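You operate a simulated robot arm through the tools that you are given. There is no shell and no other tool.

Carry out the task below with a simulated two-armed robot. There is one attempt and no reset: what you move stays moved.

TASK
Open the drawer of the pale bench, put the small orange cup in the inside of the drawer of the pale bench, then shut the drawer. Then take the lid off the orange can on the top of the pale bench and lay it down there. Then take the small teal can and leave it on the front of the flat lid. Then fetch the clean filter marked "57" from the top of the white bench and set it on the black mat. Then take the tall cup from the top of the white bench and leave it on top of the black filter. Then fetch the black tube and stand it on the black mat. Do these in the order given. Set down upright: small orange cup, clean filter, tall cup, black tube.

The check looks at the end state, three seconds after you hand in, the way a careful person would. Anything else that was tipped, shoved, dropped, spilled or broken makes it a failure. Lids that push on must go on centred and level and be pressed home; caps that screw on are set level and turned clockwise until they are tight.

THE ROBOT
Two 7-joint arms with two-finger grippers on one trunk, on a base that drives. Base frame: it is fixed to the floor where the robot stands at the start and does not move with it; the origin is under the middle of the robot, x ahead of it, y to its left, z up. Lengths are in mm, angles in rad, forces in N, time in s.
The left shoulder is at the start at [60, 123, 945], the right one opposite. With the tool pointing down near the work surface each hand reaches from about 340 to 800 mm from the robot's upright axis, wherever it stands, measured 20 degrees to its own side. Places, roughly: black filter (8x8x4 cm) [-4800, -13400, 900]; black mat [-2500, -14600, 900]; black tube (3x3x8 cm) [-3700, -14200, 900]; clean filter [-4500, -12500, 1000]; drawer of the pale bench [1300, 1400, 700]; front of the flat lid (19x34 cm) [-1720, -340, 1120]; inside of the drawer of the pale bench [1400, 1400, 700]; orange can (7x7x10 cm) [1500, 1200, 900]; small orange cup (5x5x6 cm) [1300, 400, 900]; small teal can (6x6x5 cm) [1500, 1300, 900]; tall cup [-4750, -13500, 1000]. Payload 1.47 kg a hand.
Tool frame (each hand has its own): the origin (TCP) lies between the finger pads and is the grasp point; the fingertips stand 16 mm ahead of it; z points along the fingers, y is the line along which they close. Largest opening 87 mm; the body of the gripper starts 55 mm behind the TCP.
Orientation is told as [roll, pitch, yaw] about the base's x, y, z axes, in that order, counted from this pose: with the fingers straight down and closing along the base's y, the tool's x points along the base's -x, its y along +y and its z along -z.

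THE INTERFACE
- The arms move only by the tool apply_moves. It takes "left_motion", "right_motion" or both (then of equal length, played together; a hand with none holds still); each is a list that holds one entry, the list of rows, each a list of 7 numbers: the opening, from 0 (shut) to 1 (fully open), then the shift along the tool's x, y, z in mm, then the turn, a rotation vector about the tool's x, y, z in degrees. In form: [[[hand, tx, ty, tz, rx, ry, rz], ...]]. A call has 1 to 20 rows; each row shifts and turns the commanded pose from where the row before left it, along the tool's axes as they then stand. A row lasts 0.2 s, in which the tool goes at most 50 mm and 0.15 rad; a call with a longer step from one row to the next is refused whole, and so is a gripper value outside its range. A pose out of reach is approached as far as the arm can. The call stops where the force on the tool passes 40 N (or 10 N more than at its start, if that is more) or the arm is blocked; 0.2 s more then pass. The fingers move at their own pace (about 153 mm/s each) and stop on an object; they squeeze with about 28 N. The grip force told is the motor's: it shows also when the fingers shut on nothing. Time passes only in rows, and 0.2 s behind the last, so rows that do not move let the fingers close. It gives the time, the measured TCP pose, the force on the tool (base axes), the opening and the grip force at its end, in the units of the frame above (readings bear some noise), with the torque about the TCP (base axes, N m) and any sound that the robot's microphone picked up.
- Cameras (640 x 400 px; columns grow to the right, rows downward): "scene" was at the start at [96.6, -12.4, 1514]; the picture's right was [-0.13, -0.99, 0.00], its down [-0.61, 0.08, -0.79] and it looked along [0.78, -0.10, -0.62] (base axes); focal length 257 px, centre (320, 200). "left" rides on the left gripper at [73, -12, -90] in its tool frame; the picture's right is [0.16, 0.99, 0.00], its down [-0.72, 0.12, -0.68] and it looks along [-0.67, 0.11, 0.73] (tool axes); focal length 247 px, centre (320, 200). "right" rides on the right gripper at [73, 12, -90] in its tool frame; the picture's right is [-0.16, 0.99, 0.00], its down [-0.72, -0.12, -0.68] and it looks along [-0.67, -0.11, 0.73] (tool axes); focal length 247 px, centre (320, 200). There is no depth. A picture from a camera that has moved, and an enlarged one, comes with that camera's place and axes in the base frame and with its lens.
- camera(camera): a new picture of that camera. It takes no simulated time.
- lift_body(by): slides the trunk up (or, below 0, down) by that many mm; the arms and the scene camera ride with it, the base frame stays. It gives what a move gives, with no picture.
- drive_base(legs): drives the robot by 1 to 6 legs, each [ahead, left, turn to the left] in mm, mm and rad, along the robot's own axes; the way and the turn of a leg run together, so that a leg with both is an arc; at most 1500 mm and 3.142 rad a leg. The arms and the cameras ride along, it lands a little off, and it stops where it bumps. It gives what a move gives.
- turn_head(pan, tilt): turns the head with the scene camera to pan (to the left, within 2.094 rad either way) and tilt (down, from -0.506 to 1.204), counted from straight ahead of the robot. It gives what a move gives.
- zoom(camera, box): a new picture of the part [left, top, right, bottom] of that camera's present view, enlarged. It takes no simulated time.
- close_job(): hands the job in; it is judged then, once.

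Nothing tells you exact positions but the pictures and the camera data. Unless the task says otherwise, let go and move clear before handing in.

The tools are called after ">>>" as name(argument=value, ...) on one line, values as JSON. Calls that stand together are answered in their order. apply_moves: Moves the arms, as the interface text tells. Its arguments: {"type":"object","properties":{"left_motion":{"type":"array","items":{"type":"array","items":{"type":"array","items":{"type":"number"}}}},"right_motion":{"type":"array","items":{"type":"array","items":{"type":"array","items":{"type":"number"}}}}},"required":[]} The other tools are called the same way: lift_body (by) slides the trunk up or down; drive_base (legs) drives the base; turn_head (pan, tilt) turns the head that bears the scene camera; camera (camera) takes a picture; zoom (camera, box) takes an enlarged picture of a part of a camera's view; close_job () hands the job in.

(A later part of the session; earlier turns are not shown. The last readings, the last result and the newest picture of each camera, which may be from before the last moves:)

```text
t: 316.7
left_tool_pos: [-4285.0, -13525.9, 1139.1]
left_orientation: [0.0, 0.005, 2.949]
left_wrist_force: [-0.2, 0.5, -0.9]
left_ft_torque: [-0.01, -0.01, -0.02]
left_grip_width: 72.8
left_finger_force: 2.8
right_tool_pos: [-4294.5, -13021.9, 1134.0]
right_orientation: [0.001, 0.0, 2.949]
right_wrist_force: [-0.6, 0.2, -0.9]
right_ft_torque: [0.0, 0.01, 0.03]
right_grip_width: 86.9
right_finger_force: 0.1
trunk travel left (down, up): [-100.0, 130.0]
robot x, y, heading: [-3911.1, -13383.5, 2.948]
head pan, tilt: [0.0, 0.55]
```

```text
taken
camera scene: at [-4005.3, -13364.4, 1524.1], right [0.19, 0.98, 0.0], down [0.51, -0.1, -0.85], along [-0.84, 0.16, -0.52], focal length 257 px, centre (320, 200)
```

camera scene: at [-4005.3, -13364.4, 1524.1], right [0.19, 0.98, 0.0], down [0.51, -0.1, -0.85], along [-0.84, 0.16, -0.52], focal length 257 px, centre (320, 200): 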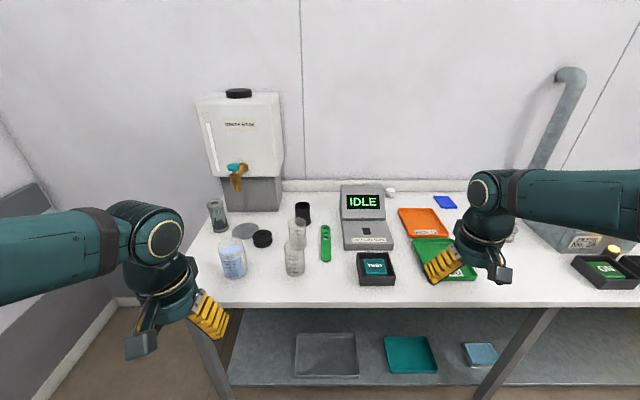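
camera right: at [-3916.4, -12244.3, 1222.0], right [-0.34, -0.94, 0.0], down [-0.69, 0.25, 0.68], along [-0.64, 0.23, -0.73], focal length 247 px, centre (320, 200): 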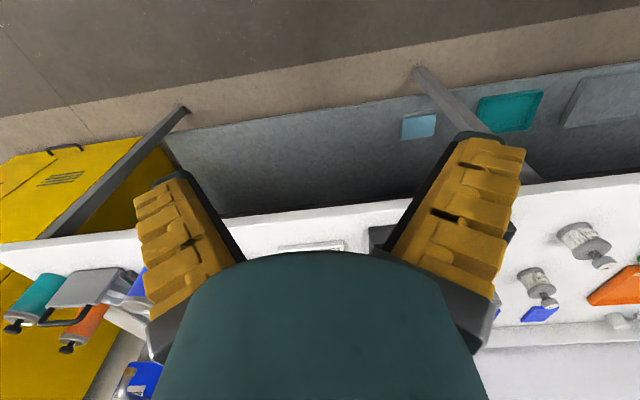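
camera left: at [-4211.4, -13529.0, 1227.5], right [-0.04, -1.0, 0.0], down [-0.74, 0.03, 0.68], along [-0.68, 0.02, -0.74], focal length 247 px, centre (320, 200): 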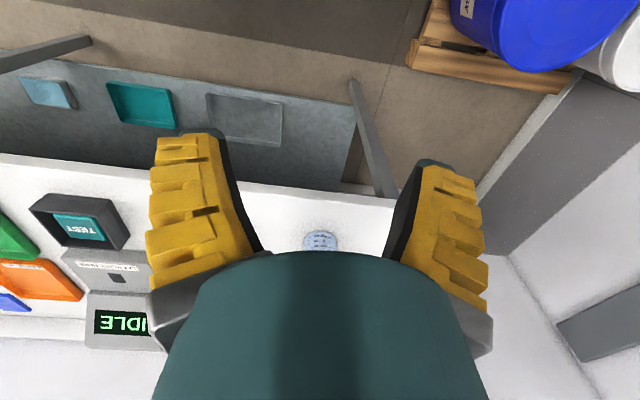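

Now the whole end of the bench is visible. I zoom in on it.

>>> zoom(camera="scene", box=[195, 175, 345, 295])

>>> zoom(camera="scene", box=[265, 190, 345, 285])

```text
3.33 times, centred on (270, 235) of scene
camera zoom: at [-4005.3, -13364.4, 1524.1], right [0.19, 0.98, 0.0], down [0.51, -0.1, -0.85], along [-0.84, 0.16, -0.52], focal length 856 px, centre (487, 83)
```

zoom: 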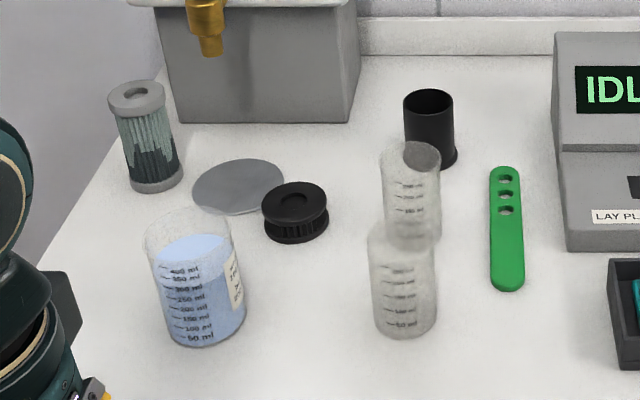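

```text
4.21 times, centred on (305, 238) of scene
camera zoom: at [-4005.3, -13364.4, 1524.1], right [0.19, 0.98, 0.0], down [0.51, -0.1, -0.85], along [-0.84, 0.16, -0.52], focal length 1081 px, centre (383, 42)
```

zoom: 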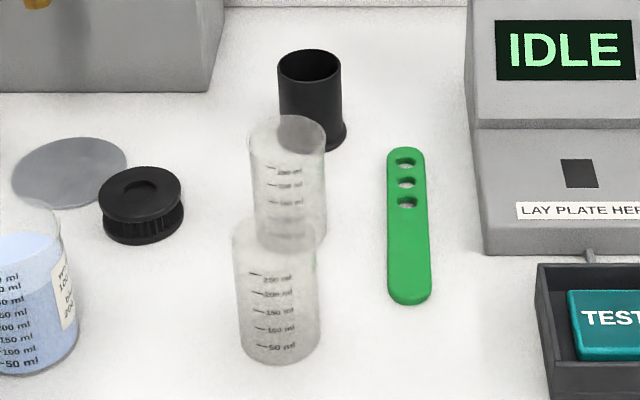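

The black filter is the short ribbed ring near [-4746, -13433]. To decide which is "the tall cup", I zoom on each cup.

>>> zoom(camera="scene", box=[210, 225, 270, 285])

>>> zoom(camera="scene", box=[270, 195, 330, 285])

>>> zoom(camera="scene", box=[195, 185, 275, 245])

```text
6.67 times, centred on (240, 255) of scene
camera zoom: at [-4005.3, -13364.4, 1524.1], right [0.19, 0.98, 0.0], down [0.51, -0.1, -0.85], along [-0.84, 0.16, -0.52], focal length 1712 px, centre (853, -167)
```

zoom: 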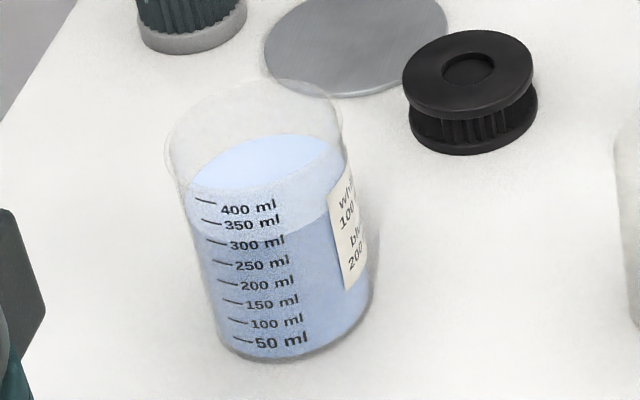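

```text
4.44 times, centred on (300, 240) of scene
camera zoom: at [-4005.3, -13364.4, 1524.1], right [0.19, 0.98, 0.0], down [0.51, -0.1, -0.85], along [-0.84, 0.16, -0.52], focal length 1141 px, centre (409, 22)
```

zoom: 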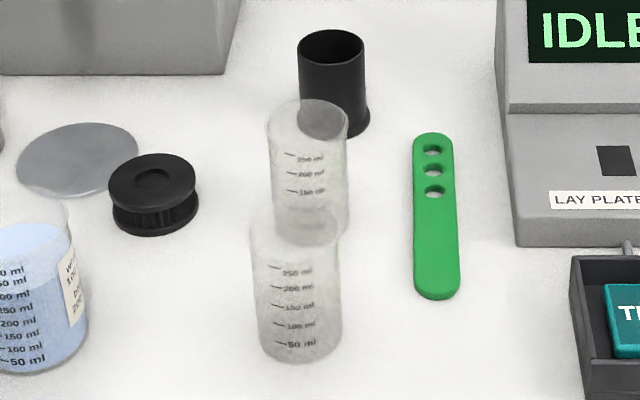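

```text
6.67 times, centred on (235, 215) of scene
camera zoom: at [-4005.3, -13364.4, 1524.1], right [0.19, 0.98, 0.0], down [0.51, -0.1, -0.85], along [-0.84, 0.16, -0.52], focal length 1712 px, centre (887, 100)
```

zoom: 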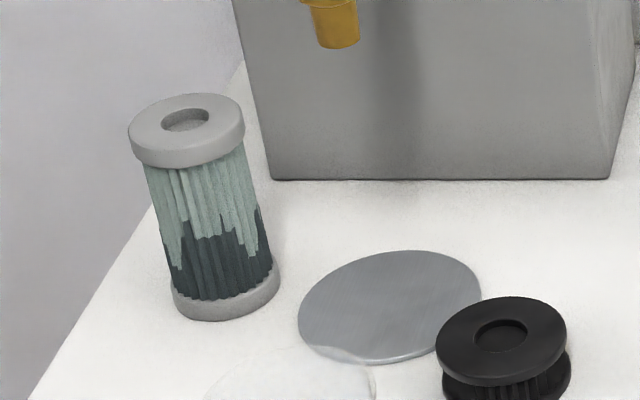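

One cup holds blue liquid (400 ml scale), two are slim clear ones, one is black. To compare their heights I raise the trunk for a second viewpoint.

>>> lift_body(by=130)

>>> camera(camera="scene")

>>> zoom(camera="scene", box=[200, 220, 350, 340])

>>> camera(camera="left")

```text
t: 318.3
left_tool_pos: [-4284.6, -13526.7, 1267.5]
left_orientation: [0.002, 0.006, 2.948]
left_wrist_force: [0.0, 0.0, 0.4]
left_ft_torque: [0.01, -0.01, -0.02]
left_grip_width: 73.1
left_finger_force: 2.8
right_tool_pos: [-4294.2, -13022.0, 1263.3]
right_orientation: [0.0, -0.001, 2.948]
right_wrist_force: [-0.3, -0.1, 0.2]
right_ft_torque: [0.01, -0.01, 0.0]
right_grip_width: 87.0
right_finger_force: 0.0
trunk travel left (down, up): [-230.0, 0.0]
robot x, y, heading: [-3906.2, -13383.9, 2.949]
head pan, tilt: [0.0, 0.55]
```

```text
taken
camera scene: at [-4005.3, -13364.3, 1654.0], right [0.19, 0.98, 0.0], down [0.51, -0.1, -0.85], along [-0.84, 0.17, -0.52], focal length 257 px, centre (320, 200)
```

scene: 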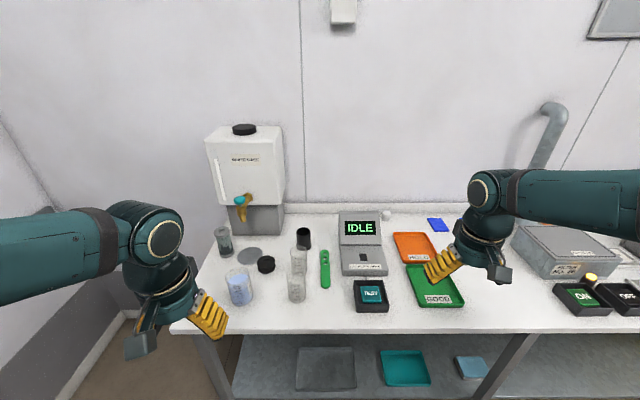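

```text
3.33 times, centred on (275, 280) of scene
camera zoom: at [-4005.3, -13364.3, 1654.0], right [0.19, 0.98, 0.0], down [0.51, -0.1, -0.85], along [-0.84, 0.17, -0.52], focal length 856 px, centre (470, -67)
```

zoom: 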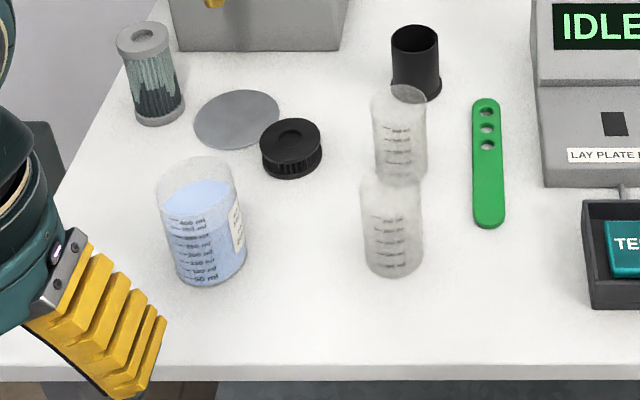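

```text
taken
camera left: at [-4211.5, -13528.9, 1357.3], right [-0.04, -1.0, 0.0], down [-0.74, 0.03, 0.68], along [-0.68, 0.02, -0.74], focal length 247 px, centre (320, 200)
```

left: 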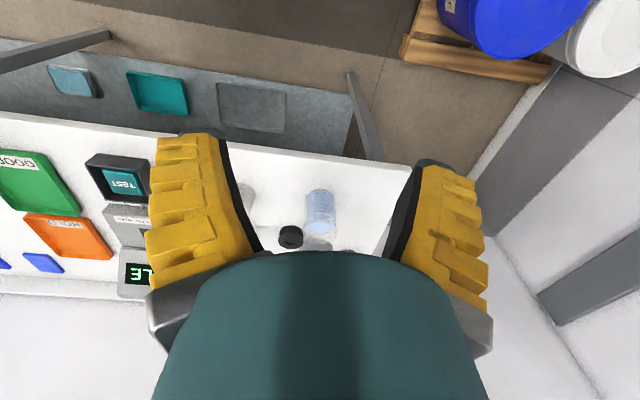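

The blue-liquid cup is the tallest and also the one nearest to the told place (about [-4625, -13516]); the two clear ones are shorter and alike, and stand elsewhere. It is wide, about 77 mm, so I study my open gripper's shape before deciding how to grip it.

>>> zoom(camera="scene", box=[410, 200, 530, 300])

>>> zoom(camera="scene", box=[110, 240, 250, 370])

>>> camera(camera="right")

```text
4.00 times, centred on (470, 250) of scene
camera zoom: at [-4005.3, -13364.3, 1654.0], right [0.19, 0.98, 0.0], down [0.51, -0.1, -0.85], along [-0.84, 0.17, -0.52], focal length 1027 px, centre (-280, 0)
```

zoom: 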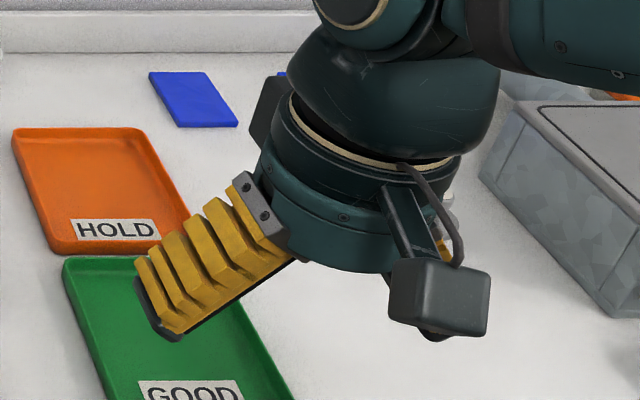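

```text
3.08 times, centred on (180, 305) of scene
camera zoom: at [-4005.3, -13364.3, 1654.0], right [0.19, 0.98, 0.0], down [0.51, -0.1, -0.85], along [-0.84, 0.17, -0.52], focal length 790 px, centre (751, -123)
```

zoom: 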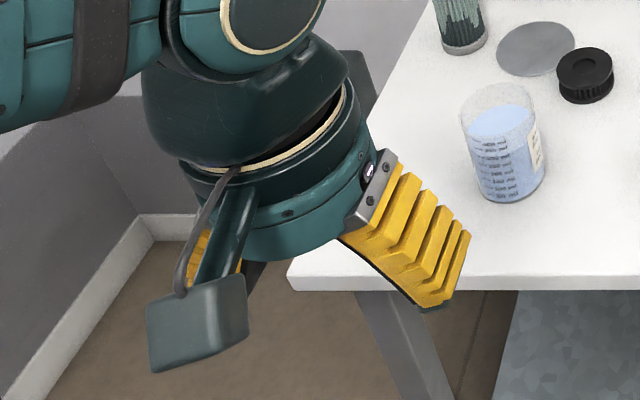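

```text
taken
camera right: at [-4225.3, -13047.6, 1351.7], right [-0.35, -0.94, 0.0], down [-0.69, 0.25, 0.68], along [-0.64, 0.23, -0.73], focal length 247 px, centre (320, 200)
```

right: 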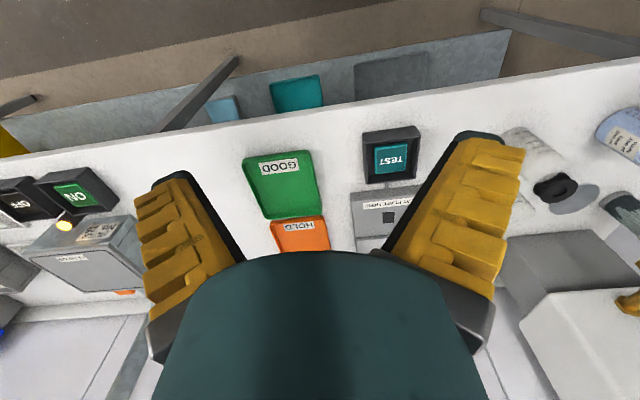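

I bring the left hand closer, still high above, to measure the cup with its camera.

>>> apply_moves(left_motion=[[[1, -40, 0, 0, 0, 0, 0], [1, -40, 0, 0, 0, 0, 0], [1, -40, 0, 0, 0, 0, 0], [1, -40, 0, 0, 0, 0, 0], [1, -40, 0, 0, 0, 0, 0], [1, -40, 0, 0, 0, 0, 0], [1, 0, 0, 0, 0, 0, 0]]])

>>> camera(camera="left")

>>> zoom(camera="left", box=[220, 40, 420, 165])

```text
t: 319.9
left_tool_pos: [-4518.9, -13478.8, 1267.3]
left_orientation: [0.001, 0.004, 2.948]
left_wrist_force: [0.7, -0.5, 0.0]
left_ft_torque: [0.0, 0.04, 0.0]
left_grip_width: 86.9
left_finger_force: 0.2
right_tool_pos: [-4294.4, -13022.0, 1264.4]
right_orientation: [0.001, 0.001, 2.949]
right_wrist_force: [-0.1, 0.3, 0.2]
right_ft_torque: [0.02, 0.02, -0.03]
right_grip_width: 86.9
right_finger_force: 0.1
trunk travel left (down, up): [-230.0, 0.0]
robot x, y, heading: [-3910.6, -13385.9, 2.938]
head pan, tilt: [0.0, 0.55]
```

```text
taken
camera left: at [-4445.2, -13482.5, 1356.9], right [-0.04, -1.0, 0.0], down [-0.74, 0.03, 0.68], along [-0.68, 0.02, -0.74], focal length 247 px, centre (320, 200)
```

left: 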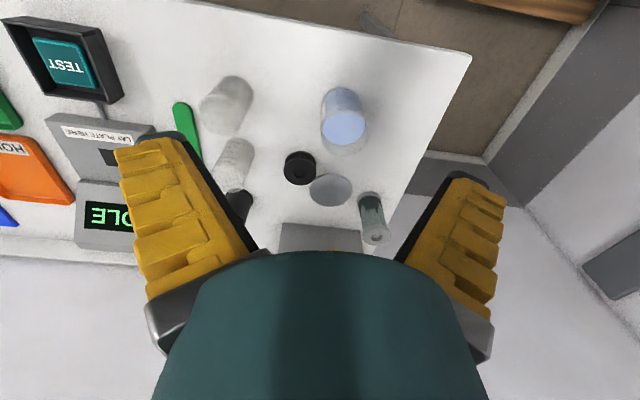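

```text
3.20 times, centred on (320, 102) of left
camera zoom: at [-4445.2, -13482.5, 1356.9], right [-0.04, -1.0, 0.0], down [-0.74, 0.03, 0.68], along [-0.68, 0.02, -0.74], focal length 790 px, centre (320, 512)
```

zoom: 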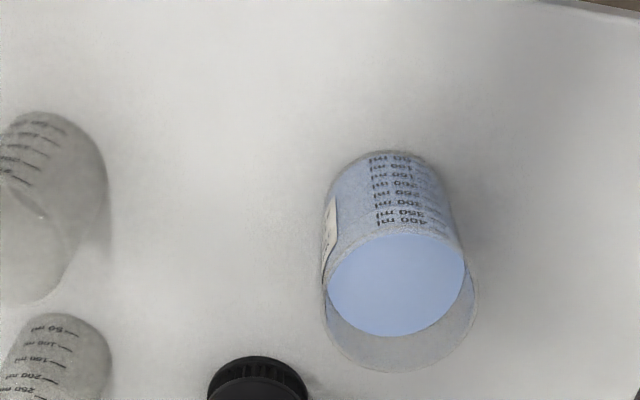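

The cup measures about 72 mm at the rim and 61 mm at the base, too wide for a safe grip from above with these splaying fingers. I will grip it from the side with the hand pointing forward, so I retract, lower the trunk and tilt the left hand.

>>> apply_moves(left_motion=[[[1, 45, 0, 0, 0, 0, 0], [1, 45, 0, 0, 0, 0, 0], [1, 45, 0, 0, 0, 0, 0], [1, 45, 0, 0, 0, 0, 0], [1, 45, 0, 0, 0, 0, 0], [1, 45, 0, 0, 0, 0, 0], [1, 0, 0, 0, 0, 0, 0]]])

>>> lift_body(by=-130)

>>> apply_moves(left_motion=[[[1, 0, 0, 0, 0, -8, 0], [1, 0, 0, 0, 0, -8, 0], [1, 0, 0, 0, 0, -8, 0], [1, 0, 0, 0, 0, -8, 0], [1, 0, 0, 0, 0, -8, 0], [1, 0, 0, 0, 0, -8, 0], [1, 0, 0, 0, 0, -8, 0], [1, 0, 0, 0, 0, -8, 0], [1, 0, 0, 0, 0, -8, 0], [1, 0, 0, 0, 0, -8, 0], [1, 0, 0, 0, 0, 0, 0]]])

>>> camera(camera="scene")

>>> camera(camera="left")

```text
t: 321.5
left_tool_pos: [-4255.5, -13534.0, 1269.2]
left_orientation: [0.003, 0.006, 2.95]
left_wrist_force: [0.0, -0.4, -0.6]
left_ft_torque: [-0.04, 0.0, -0.01]
left_grip_width: 86.9
left_finger_force: 0.1
right_tool_pos: [-4295.5, -13021.5, 1262.3]
right_orientation: [-0.001, 0.001, 2.948]
right_wrist_force: [0.1, -0.8, -0.6]
right_ft_torque: [0.02, -0.06, -0.02]
right_grip_width: 87.1
right_finger_force: 0.0
trunk travel left (down, up): [-230.0, 0.0]
robot x, y, heading: [-3908.3, -13386.8, 2.947]
head pan, tilt: [0.0, 0.55]
```

```text
t: 323.1
left_tool_pos: [-4253.1, -13533.8, 1139.2]
left_orientation: [0.001, 0.004, 2.947]
left_wrist_force: [-0.7, 0.2, -0.4]
left_ft_torque: [0.03, -0.01, 0.0]
left_grip_width: 86.9
left_finger_force: 0.1
right_tool_pos: [-4294.3, -13022.4, 1132.7]
right_orientation: [-0.001, 0.0, 2.947]
right_wrist_force: [-0.2, 0.3, 0.7]
right_ft_torque: [0.02, 0.04, -0.03]
right_grip_width: 87.1
right_finger_force: 0.0
trunk travel left (down, up): [-100.0, 130.0]
robot x, y, heading: [-3904.8, -13379.1, 2.945]
head pan, tilt: [0.0, 0.55]
```

```text
t: 325.5
left_tool_pos: [-4353.1, -13546.1, 1279.9]
left_orientation: [0.009, -1.389, 2.937]
left_wrist_force: [0.6, 0.2, -0.4]
left_ft_torque: [0.0, -0.03, -0.01]
left_grip_width: 86.9
left_finger_force: 0.1
left hand out of reach, approached as far as the arm can: row 4, 5, 6, 7, 8, 9, 10
right_tool_pos: [-4293.8, -13021.2, 1132.6]
right_orientation: [0.001, 0.0, 2.948]
right_wrist_force: [0.1, -0.1, 0.6]
right_ft_torque: [0.02, 0.0, 0.05]
right_grip_width: 87.0
right_finger_force: 0.0
trunk travel left (down, up): [-100.0, 130.0]
robot x, y, heading: [-3911.2, -13382.0, 2.949]
head pan, tilt: [0.0, 0.55]
```

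```text
taken
camera scene: at [-4004.8, -13364.7, 1524.2], right [0.19, 0.98, 0.0], down [0.51, -0.1, -0.85], along [-0.84, 0.17, -0.52], focal length 257 px, centre (320, 200)
```

scene: 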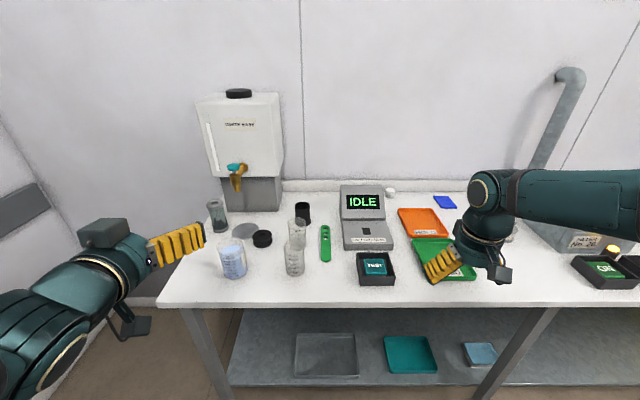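

```text
taken
camera left: at [-4252.6, -13554.5, 1224.5], right [-0.16, -0.97, -0.15], down [0.51, -0.22, 0.83], along [-0.85, 0.06, 0.53], focal length 247 px, centre (320, 200)
```

left: 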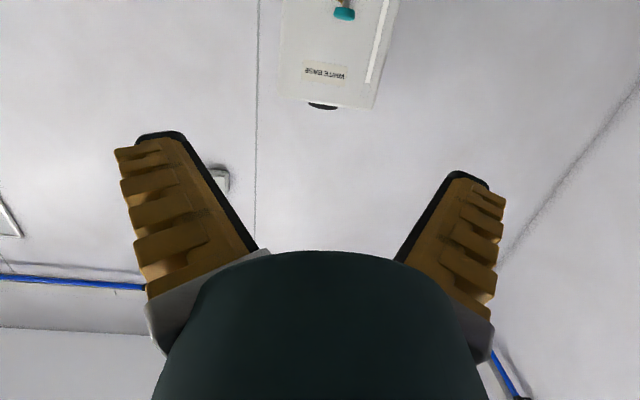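

The hand now points forward (10° down), though it was pushed up to z = 1280 to get there. I lower it in front of the bench edge and see if it can hold this pose at cup height.

>>> apply_moves(left_motion=[[[1, 39.4, 0, 7.2, 0, 0, 0], [1, 39.4, 0, 7.2, 0, 0, 0], [1, 39.4, 0, 7.2, 0, 0, 0], [1, 39.4, 0, 7.2, 0, 0, 0], [1, 0, 0, 0, 0, 0, 0]]])

>>> camera(camera="scene")

```text
t: 326.7
left_tool_pos: [-4431.2, -13562.7, 1179.8]
left_orientation: [0.013, -1.391, 2.935]
left_wrist_force: [0.1, 0.9, 1.0]
left_ft_torque: [0.0, -0.02, 0.01]
left_grip_width: 86.8
left_finger_force: 0.0
left hand out of reach, approached as far as the arm can: row 1, 2, 3, 4
right_tool_pos: [-4292.9, -13021.8, 1133.1]
right_orientation: [0.0, 0.0, 2.947]
right_wrist_force: [0.0, -0.1, 0.4]
right_ft_torque: [0.03, 0.03, -0.01]
right_grip_width: 87.1
right_finger_force: 0.0
trunk travel left (down, up): [-100.0, 130.0]
robot x, y, heading: [-3904.3, -13378.7, 2.945]
head pan, tilt: [0.0, 0.55]
```

```text
taken
camera scene: at [-4004.3, -13363.6, 1524.2], right [0.19, 0.98, 0.0], down [0.51, -0.1, -0.85], along [-0.84, 0.17, -0.52], focal length 257 px, centre (320, 200)
```

scene: 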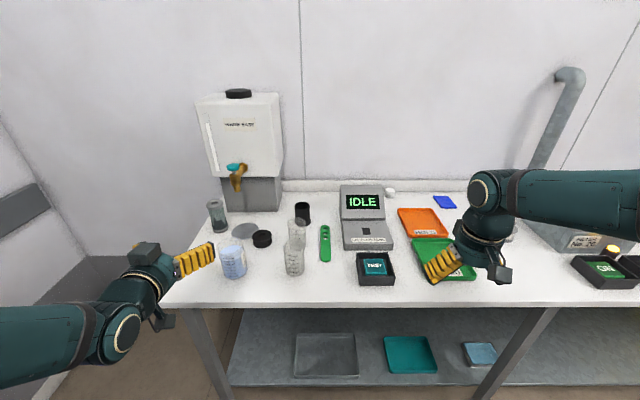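

The pose is possible only farther out when lower. Lowering the trunk helps, so I do that and continue down.

>>> lift_body(by=-100)

>>> apply_moves(left_motion=[[[1, 24.6, 0, 4.5, 0, 0, 0], [1, 24.6, 0, 4.5, 0, 0, 0], [1, 24.6, 0, 4.5, 0, 0, 0], [1, 0, 0, 0, 0, 0, 0]]])

>>> camera(camera="scene")

>>> camera(camera="left")

```text
t: 328.0
left_tool_pos: [-4432.2, -13561.9, 1080.2]
left_orientation: [0.009, -1.391, 2.941]
left_wrist_force: [-0.2, 0.8, -0.2]
left_ft_torque: [0.04, -0.01, 0.0]
left_grip_width: 86.9
left_finger_force: 0.0
right_tool_pos: [-4293.9, -13022.1, 1032.5]
right_orientation: [0.0, -0.001, 2.947]
right_wrist_force: [0.2, 0.0, -1.1]
right_ft_torque: [0.04, 0.02, 0.0]
right_grip_width: 87.0
right_finger_force: 0.0
trunk travel left (down, up): [0.0, 230.0]
robot x, y, heading: [-3907.7, -13382.5, 2.946]
head pan, tilt: [0.0, 0.55]
```

```text
t: 329.0
left_tool_pos: [-4451.5, -13569.1, 1011.3]
left_orientation: [0.008, -1.39, 2.94]
left_wrist_force: [-0.3, 0.2, 0.3]
left_ft_torque: [0.01, 0.01, 0.02]
left_grip_width: 87.2
left_finger_force: 0.0
left hand out of reach, approached as far as the arm can: row 1, 2, 3
right_tool_pos: [-4293.4, -13021.1, 1033.6]
right_orientation: [-0.001, 0.0, 2.947]
right_wrist_force: [-0.9, 0.3, 0.0]
right_ft_torque: [-0.01, -0.01, 0.04]
right_grip_width: 87.0
right_finger_force: 0.0
trunk travel left (down, up): [0.0, 230.0]
robot x, y, heading: [-3908.7, -13385.7, 2.946]
head pan, tilt: [0.0, 0.55]
```

```text
taken
camera scene: at [-4005.0, -13364.1, 1424.2], right [0.19, 0.98, 0.0], down [0.51, -0.1, -0.85], along [-0.84, 0.17, -0.52], focal length 257 px, centre (320, 200)
```

scene: 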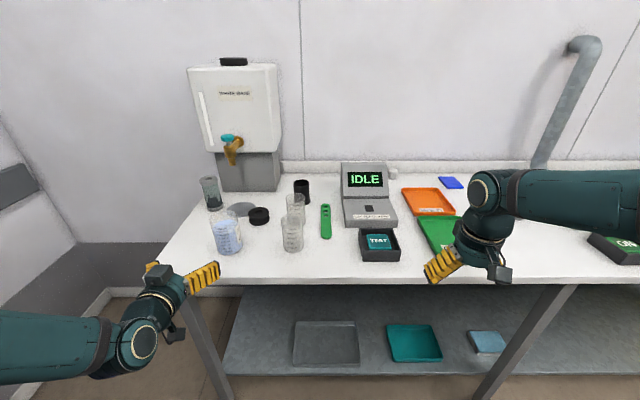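

```text
taken
camera left: at [-4350.0, -13577.6, 954.7], right [-0.16, -0.97, -0.15], down [0.51, -0.22, 0.83], along [-0.85, 0.06, 0.53], focal length 247 px, centre (320, 200)
```

left: 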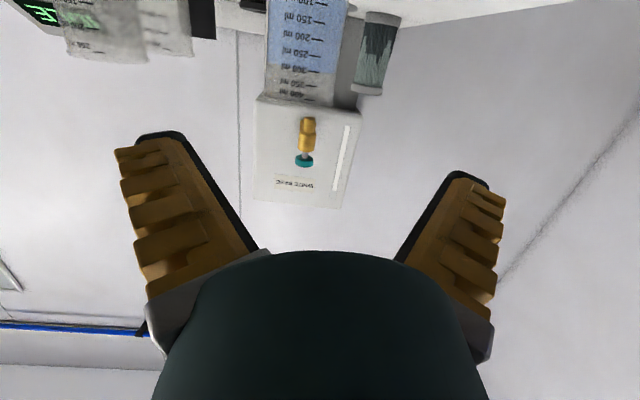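

The hand is at cup height range and sees the blue cup ahead. I align sideways and go forward, stopping 60 mm short.

>>> apply_moves(left_motion=[[[1, 2.2, -4.7, 26, 0, 0, 0], [1, 2.2, -4.7, 26, 0, 0, 0], [1, 2.2, -4.7, 26, 0, 0, 0], [1, 2.2, -4.7, 27, 0, 0, 0], [1, 0, 0, 0, 0, 0, 0]]])

>>> camera(camera="scene")

>>> zoom(camera="scene", box=[150, 170, 330, 300])

>>> camera(camera="left")

```text
t: 330.2
left_tool_pos: [-4546.8, -13531.3, 982.2]
left_orientation: [0.009, -1.389, 2.94]
left_wrist_force: [-0.2, 0.1, 0.2]
left_ft_torque: [0.01, -0.05, -0.01]
left_grip_width: 86.9
left_finger_force: 0.0
right_tool_pos: [-4294.5, -13021.7, 1032.9]
right_orientation: [0.0, -0.001, 2.948]
right_wrist_force: [0.0, -0.6, -0.3]
right_ft_torque: [-0.02, -0.02, -0.02]
right_grip_width: 87.3
right_finger_force: 0.1
trunk travel left (down, up): [0.0, 230.0]
robot x, y, heading: [-3911.0, -13382.1, 2.947]
head pan, tilt: [0.0, 0.55]
```

```text
taken
camera scene: at [-4005.0, -13364.4, 1424.2], right [0.19, 0.98, 0.0], down [0.51, -0.1, -0.85], along [-0.84, 0.17, -0.52], focal length 257 px, centre (320, 200)
```

scene: 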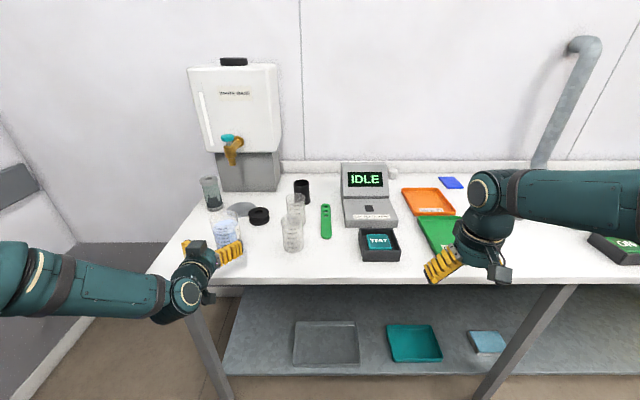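

```text
3.08 times, centred on (240, 235) of scene
camera zoom: at [-4005.0, -13364.4, 1424.2], right [0.19, 0.98, 0.0], down [0.51, -0.1, -0.85], along [-0.84, 0.17, -0.52], focal length 790 px, centre (566, 92)
```

zoom: 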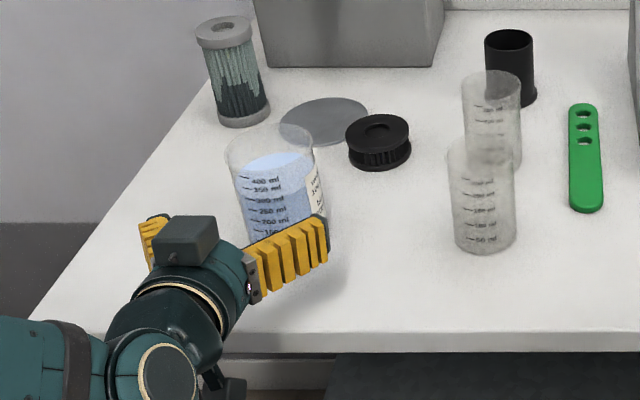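

```text
taken
camera left: at [-4445.7, -13540.0, 927.1], right [-0.16, -0.97, -0.15], down [0.51, -0.22, 0.83], along [-0.85, 0.06, 0.53], focal length 247 px, centre (320, 200)
```

left: 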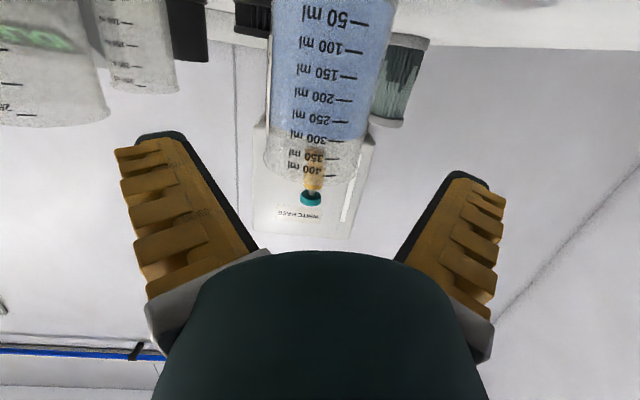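

The cup is centred between the open fingers. I advance the last 61 mm slowly.

>>> apply_moves(left_motion=[[[1, 0, 0, 20, 0, 0, 0], [1, 0, 0, 20, 0, 0, 0], [1, 0, 0, 14, 0, 0, 0], [1, 0, 0, 6, 0, 0, 0], [1, 0, 0, 0, 0, 0, 0]]])

>>> zoom(camera="scene", box=[150, 170, 330, 300])

>>> camera(camera="left")

```text
t: 331.4
left_tool_pos: [-4605.8, -13519.7, 972.2]
left_orientation: [0.005, -1.389, 2.941]
left_wrist_force: [0.5, 0.3, 0.1]
left_ft_torque: [-0.05, 0.0, 0.01]
left_grip_width: 87.2
left_finger_force: 0.0
right_tool_pos: [-4294.1, -13022.2, 1032.3]
right_orientation: [0.0, 0.001, 2.948]
right_wrist_force: [0.9, 0.3, 0.4]
right_ft_torque: [0.0, 0.01, 0.01]
right_grip_width: 87.1
right_finger_force: 0.0
trunk travel left (down, up): [0.0, 230.0]
robot x, y, heading: [-3908.9, -13382.4, 2.944]
head pan, tilt: [0.0, 0.55]
```

```text
3.08 times, centred on (240, 235) of scene
camera zoom: at [-4005.2, -13364.3, 1424.1], right [0.19, 0.98, 0.0], down [0.51, -0.1, -0.85], along [-0.84, 0.17, -0.52], focal length 790 px, centre (566, 92)
```

zoom: 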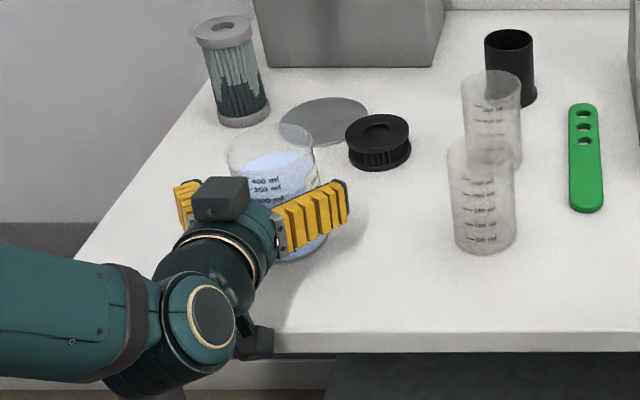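

```text
taken
camera left: at [-4504.4, -13528.1, 916.5], right [-0.16, -0.97, -0.15], down [0.51, -0.22, 0.83], along [-0.85, 0.06, 0.53], focal length 247 px, centre (320, 200)
```

left: 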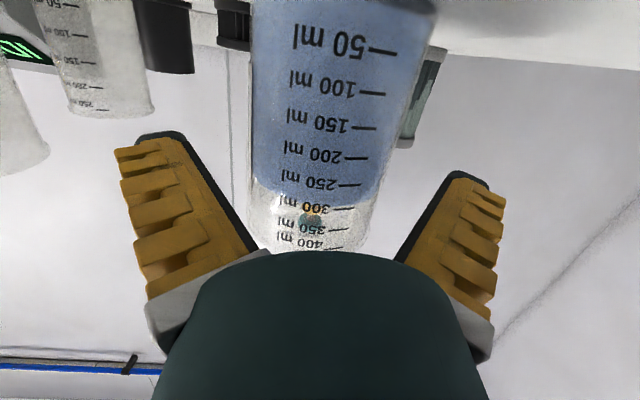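

The cup is centred between the fingers at mid height. I close gently in small steps.

>>> apply_moves(left_motion=[[[0.95, 0, 0, 0, 0, 0, 0], [0.91, 0, 0, 0, 0, 0, 0], [0.88, 0, 0, 0, 0, 0, 0], [0.85, 0, 0, 0, 0, 0, 0], [0.82, 0, 0, 0, 0, 0, 0], [0.79, 0, 0, 0, 0, 0, 0], [0.76, 0, 0, 0, 0, 0, 0], [0.72, 0, 0, 0, 0, 0, 0], [0.68, 0, 0, 0, 0, 0, 0], [0.64, 0, 0, 0, 0, 0, 0]]])

>>> camera(camera="left")

```text
t: 333.6
left_tool_pos: [-4606.2, -13520.0, 973.0]
left_orientation: [0.007, -1.389, 2.941]
left_wrist_force: [-0.7, 1.2, 0.6]
left_ft_torque: [-0.02, 0.01, -0.01]
left_grip_width: 60.7
left_finger_force: 3.4
right_tool_pos: [-4294.1, -13021.8, 1031.8]
right_orientation: [0.0, 0.0, 2.949]
right_wrist_force: [0.3, 0.3, -0.2]
right_ft_torque: [0.02, 0.01, -0.02]
right_grip_width: 87.0
right_finger_force: 0.0
trunk travel left (down, up): [0.0, 230.0]
robot x, y, heading: [-3910.8, -13379.7, 2.948]
head pan, tilt: [0.0, 0.55]
```

```text
taken
camera left: at [-4504.2, -13528.1, 916.5], right [-0.16, -0.97, -0.15], down [0.51, -0.22, 0.83], along [-0.85, 0.06, 0.53], focal length 247 px, centre (320, 200)
```

left: 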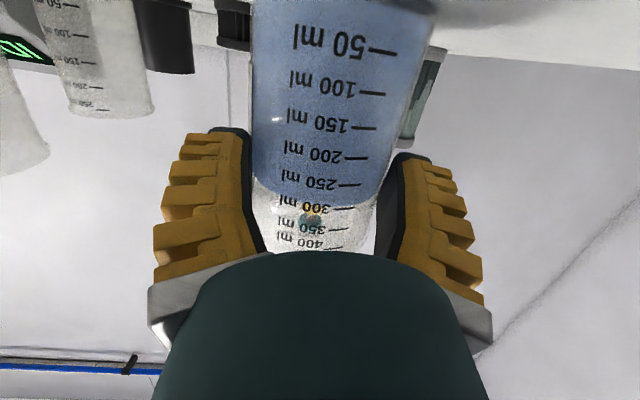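

Not yet in contact at 61 mm, so the cup is slimmer than feared. I continue closing.

>>> apply_moves(left_motion=[[[0.62, 0, 0, 0, 0, 0, 0], [0.6, 0, 0, 0, 0, 0, 0], [0.58, 0, 0, 0, 0, 0, 0], [0.55, 0, 0, 0, 0, 0, 0], [0.5, 0, 0, 0, 0, 0, 0], [0.4, 0, 0, 0, 0, 0, 0], [0.3, 0, 0, 0, 0, 0, 0], [0.3, 0, 0, 0, 0, 0, 0]]])

>>> camera(camera="left")

>>> zoom(camera="scene", box=[150, 170, 330, 300])

```text
t: 335.4
left_tool_pos: [-4604.6, -13518.9, 972.5]
left_orientation: [0.008, -1.393, 2.942]
left_wrist_force: [1.4, -0.6, 1.2]
left_ft_torque: [0.03, -0.1, 0.02]
left_grip_width: 51.3
left_finger_force: 28.3
right_tool_pos: [-4294.5, -13022.4, 1032.1]
right_orientation: [0.001, 0.0, 2.947]
right_wrist_force: [0.5, -0.5, 0.7]
right_ft_torque: [0.0, 0.02, 0.02]
right_grip_width: 86.9
right_finger_force: 0.0
trunk travel left (down, up): [0.0, 230.0]
robot x, y, heading: [-3909.6, -13382.8, 2.943]
head pan, tilt: [0.0, 0.55]
```

```text
taken
camera left: at [-4504.1, -13528.1, 916.7], right [-0.16, -0.97, -0.15], down [0.51, -0.22, 0.83], along [-0.85, 0.06, 0.53], focal length 247 px, centre (320, 200)
```

left: 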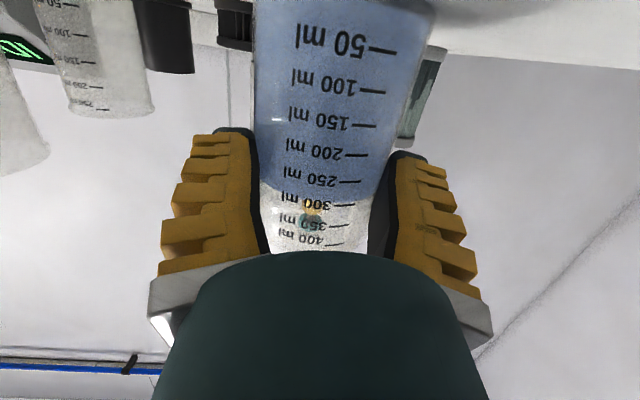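

```text
3.08 times, centred on (240, 235) of scene
camera zoom: at [-4004.9, -13364.3, 1424.1], right [0.19, 0.98, 0.0], down [0.51, -0.1, -0.85], along [-0.84, 0.17, -0.52], focal length 790 px, centre (566, 92)
```

zoom: 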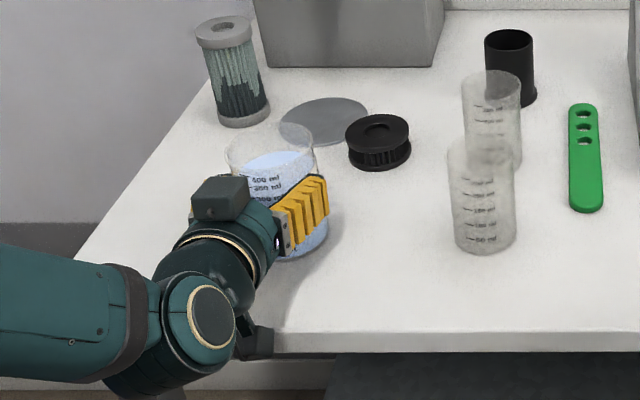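

Gripped at 51 mm with full force. I lift just 4 mm to test whether it holds.

>>> apply_moves(left_motion=[[[0.3, -1.97, 0, -0.36, 0, 0, 0], [0.3, -1.97, 0, -0.36, 0, 0, 0], [0.3, 0, 0, 0, 0, 0, 0]]])

>>> apply_moves(left_motion=[[[0.3, -2.95, 0, -0.54, 0, 0, 0], [0.3, -2.95, 0, -0.54, 0, 0, 0], [0.3, 0, 0, 0, 0, 0, 0], [0.3, 0, 0, 0, 0, 0, 0]]])

>>> camera(camera="left")

>>> zoom(camera="scene", box=[190, 180, 290, 270])

```text
t: 336.2
left_tool_pos: [-4607.1, -13518.8, 975.8]
left_orientation: [0.008, -1.39, 2.942]
left_wrist_force: [0.5, -0.3, -3.1]
left_ft_torque: [-0.02, -0.11, 0.01]
left_grip_width: 50.6
left_finger_force: 28.1
right_tool_pos: [-4293.4, -13021.8, 1033.9]
right_orientation: [0.001, 0.002, 2.947]
right_wrist_force: [0.2, -1.1, -0.3]
right_ft_torque: [0.0, 0.03, 0.02]
right_grip_width: 87.2
right_finger_force: 0.0
trunk travel left (down, up): [0.0, 230.0]
robot x, y, heading: [-3907.6, -13384.1, 2.943]
head pan, tilt: [0.0, 0.55]
```

```text
t: 337.2
left_tool_pos: [-4607.1, -13518.0, 981.4]
left_orientation: [0.006, -1.389, 2.941]
left_wrist_force: [-0.8, 0.1, -3.3]
left_ft_torque: [-0.05, -0.07, -0.01]
left_grip_width: 50.5
left_finger_force: 27.8
right_tool_pos: [-4294.0, -13022.0, 1032.8]
right_orientation: [-0.001, -0.001, 2.948]
right_wrist_force: [0.2, 0.7, -0.1]
right_ft_torque: [0.0, -0.02, 0.01]
right_grip_width: 87.0
right_finger_force: 0.0
trunk travel left (down, up): [0.0, 230.0]
robot x, y, heading: [-3910.5, -13380.2, 2.945]
head pan, tilt: [0.0, 0.55]
```

```text
taken
camera left: at [-4505.1, -13527.5, 925.9], right [-0.16, -0.97, -0.15], down [0.51, -0.22, 0.83], along [-0.85, 0.06, 0.53], focal length 247 px, centre (320, 200)
```

left: 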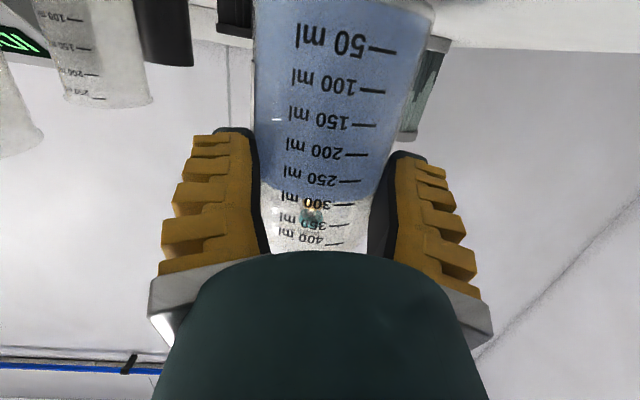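

```text
4.44 times, centred on (240, 225) of scene
camera zoom: at [-4005.5, -13364.4, 1424.1], right [0.19, 0.98, 0.0], down [0.51, -0.1, -0.85], along [-0.84, 0.17, -0.52], focal length 1141 px, centre (676, 89)
```

zoom: 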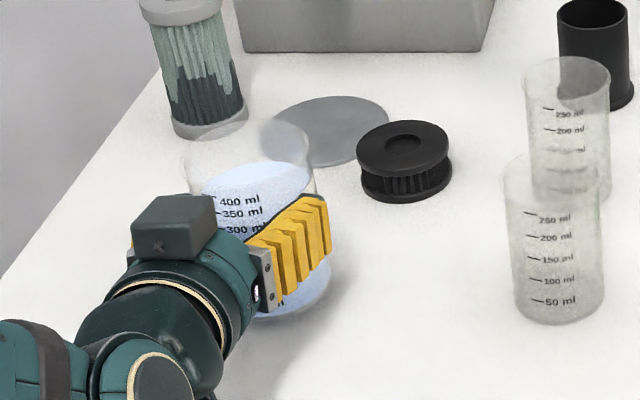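

It holds: the load reads 3.2 N and nothing slips. I lift slowly another 60 mm to clear the black filter.

>>> apply_moves(left_motion=[[[0.2, -3.94, 0, -0.72, 0, 0, 0], [0.2, -7.87, 0, -1.44, 0, 0, 0], [0.2, -9.84, 0, -1.8, 0, 0, 0], [0.2, -9.84, 0, -1.8, 0, 0, 0], [0.2, -9.84, 0, -1.8, 0, 0, 0], [0.2, -9.84, 0, -1.8, 0, 0, 0], [0.2, -5.9, 0, -1.08, 0, 0, 0], [0.2, -1.97, 0, -0.36, 0, 0, 0], [0.2, 0, 0, 0, 0, 0, 0]]])

>>> zoom(camera="scene", box=[170, 130, 330, 270])

>>> camera(camera="left")

```text
t: 339.2
left_tool_pos: [-4606.2, -13519.2, 1042.1]
left_orientation: [0.006, -1.39, 2.941]
left_wrist_force: [-0.8, -0.1, -3.1]
left_ft_torque: [-0.04, -0.06, 0.03]
left_grip_width: 50.2
left_finger_force: 27.7
right_tool_pos: [-4294.3, -13021.6, 1033.2]
right_orientation: [-0.002, 0.0, 2.95]
right_wrist_force: [-0.8, -0.4, -0.2]
right_ft_torque: [-0.03, -0.01, -0.01]
right_grip_width: 87.2
right_finger_force: 0.1
trunk travel left (down, up): [0.0, 230.0]
robot x, y, heading: [-3906.8, -13380.5, 2.948]
head pan, tilt: [0.0, 0.55]
```

```text
2.86 times, centred on (250, 200) of scene
camera zoom: at [-4005.5, -13364.4, 1424.1], right [0.19, 0.98, 0.0], down [0.51, -0.1, -0.85], along [-0.84, 0.17, -0.52], focal length 734 px, centre (520, 200)
```

zoom: 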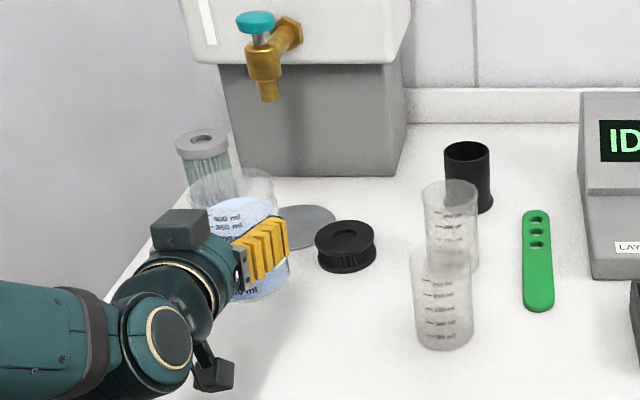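

```text
taken
camera left: at [-4504.4, -13527.2, 986.3], right [-0.16, -0.97, -0.15], down [0.51, -0.22, 0.83], along [-0.85, 0.06, 0.53], focal length 247 px, centre (320, 200)
```

left: 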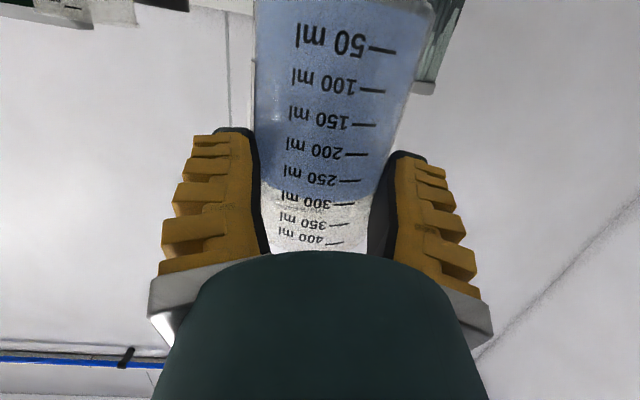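

The cup hangs steady. I carry it slowly toward the black filter.

>>> apply_moves(left_motion=[[[0.2, -0.72, -1.72, 3.94, 0, 0, 0], [0.2, -1.44, -3.43, 7.87, 0, 0, 0], [0.2, -2.16, -5.15, 11.8, 0, 0, 0], [0.2, -2.52, -6.0, 13.78, 0, 0, 0], [0.2, -2.52, -6.0, 13.78, 0, 0, 0], [0.2, -2.52, -6.0, 13.78, 0, 0, 0], [0.2, -2.52, -6.0, 13.78, 0, 0, 0], [0.2, -2.52, -6.0, 13.78, 0, 0, 0], [0.2, -2.52, -6.0, 13.78, 0, 0, 0], [0.2, -2.16, -5.15, 11.8, 0, 0, 0], [0.2, -1.44, -3.43, 7.87, 0, 0, 0], [0.2, -0.9, -2.15, 4.92, 0, 0, 0], [0.2, -0.61, -1.46, 3.35, 0, 0, 0], [0.2, 0, 0, 0, 0, 0, 0]]])

>>> zoom(camera="scene", box=[200, 140, 330, 250])

>>> camera(camera="left")

```text
t: 342.2
left_tool_pos: [-4729.3, -13435.7, 1041.5]
left_orientation: [0.004, -1.39, 2.941]
left_wrist_force: [-0.5, -0.2, -3.2]
left_ft_torque: [-0.04, -0.08, -0.02]
left_grip_width: 49.9
left_finger_force: 27.8
right_tool_pos: [-4295.3, -13022.1, 1033.7]
right_orientation: [-0.001, -0.001, 2.949]
right_wrist_force: [0.5, 0.3, -0.3]
right_ft_torque: [0.01, 0.02, 0.0]
right_grip_width: 87.1
right_finger_force: 0.1
trunk travel left (down, up): [0.0, 230.0]
robot x, y, heading: [-3908.1, -13383.8, 2.946]
head pan, tilt: [0.0, 0.55]
```

```text
3.64 times, centred on (265, 195) of scene
camera zoom: at [-4005.5, -13364.4, 1424.1], right [0.19, 0.98, 0.0], down [0.51, -0.1, -0.85], along [-0.84, 0.17, -0.52], focal length 934 px, centre (520, 218)
```

zoom: 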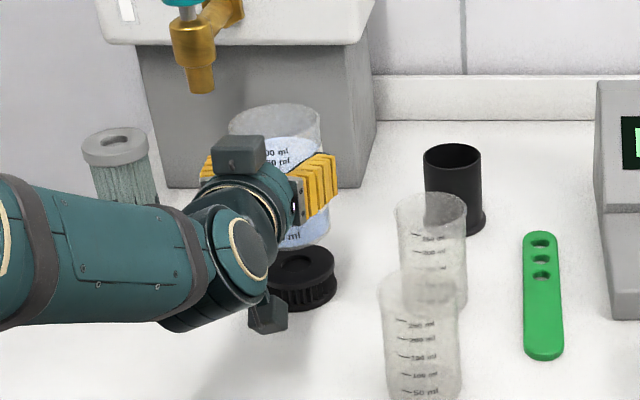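

```text
taken
camera left: at [-4627.3, -13443.4, 985.2], right [-0.16, -0.97, -0.15], down [0.51, -0.22, 0.83], along [-0.85, 0.06, 0.53], focal length 247 px, centre (320, 200)
```

left: 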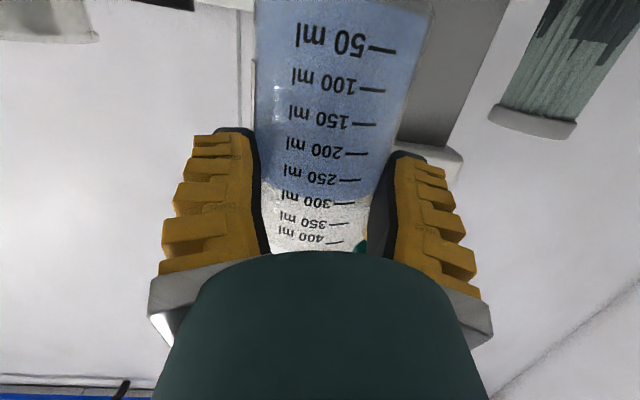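

The grip is steady, with the cup centre about 25 mm ahead of the TCP, so it should now be over the filter. I lower 14 mm and check alignment closely.

>>> apply_moves(left_motion=[[[0.1, 3.94, 0, 0.72, 0, 0, 0], [0.1, 5.9, 0, 1.08, 0, 0, 0], [0.1, 3.94, 0, 0.72, 0, 0, 0], [0.1, 0, 0, 0, 0, 0, 0]]])

>>> zoom(camera="scene", box=[225, 150, 305, 230])

>>> camera(camera="right")

```text
t: 343.2
left_tool_pos: [-4727.6, -13433.4, 1026.5]
left_orientation: [0.006, -1.39, 2.941]
left_wrist_force: [-0.1, -0.2, -2.4]
left_ft_torque: [-0.02, -0.12, 0.03]
left_grip_width: 49.9
left_finger_force: 28.1
right_tool_pos: [-4294.6, -13021.7, 1032.8]
right_orientation: [0.0, 0.0, 2.948]
right_wrist_force: [0.4, -0.1, 0.8]
right_ft_torque: [-0.03, -0.01, -0.03]
right_grip_width: 86.9
right_finger_force: 0.1
trunk travel left (down, up): [0.0, 230.0]
robot x, y, heading: [-3906.7, -13381.0, 2.943]
head pan, tilt: [0.0, 0.55]
```

```text
5.00 times, centred on (265, 190) of scene
camera zoom: at [-4005.5, -13364.4, 1424.1], right [0.19, 0.98, 0.0], down [0.51, -0.1, -0.85], along [-0.84, 0.17, -0.52], focal length 1284 px, centre (595, 250)
```

zoom: 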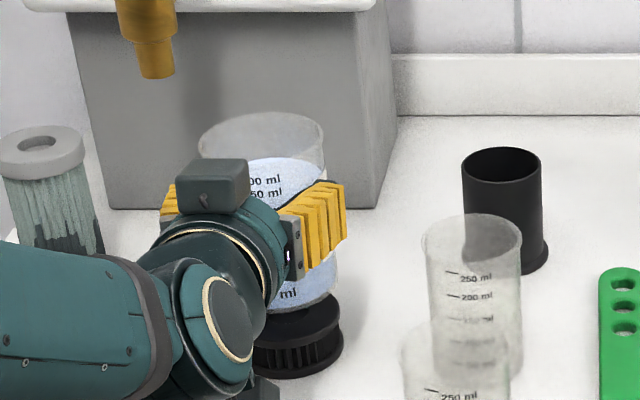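

```text
taken
camera right: at [-4225.5, -13047.6, 1121.9], right [-0.35, -0.94, 0.0], down [-0.69, 0.25, 0.68], along [-0.64, 0.23, -0.73], focal length 247 px, centre (320, 200)
```

right: 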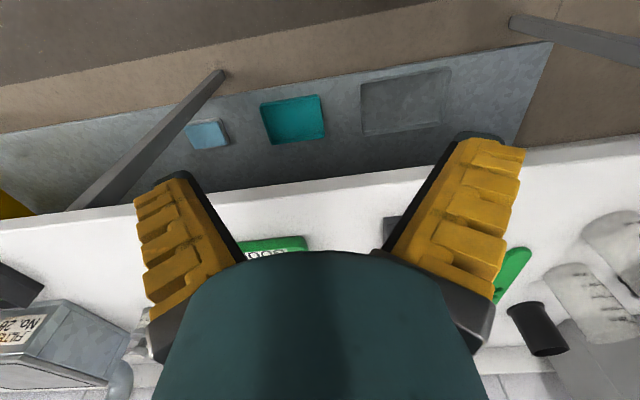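

I zoom in further on the cup base and filter top.

>>> zoom(camera="scene", box=[262, 195, 302, 230])

```text
11.43 times, centred on (282, 212) of scene
camera zoom: at [-4005.5, -13364.4, 1424.1], right [0.19, 0.98, 0.0], down [0.51, -0.1, -0.85], along [-0.84, 0.17, -0.52], focal length 2935 px, centre (754, 57)
```

zoom: 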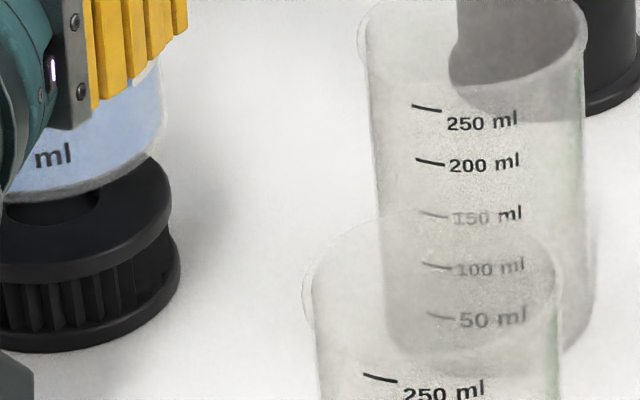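

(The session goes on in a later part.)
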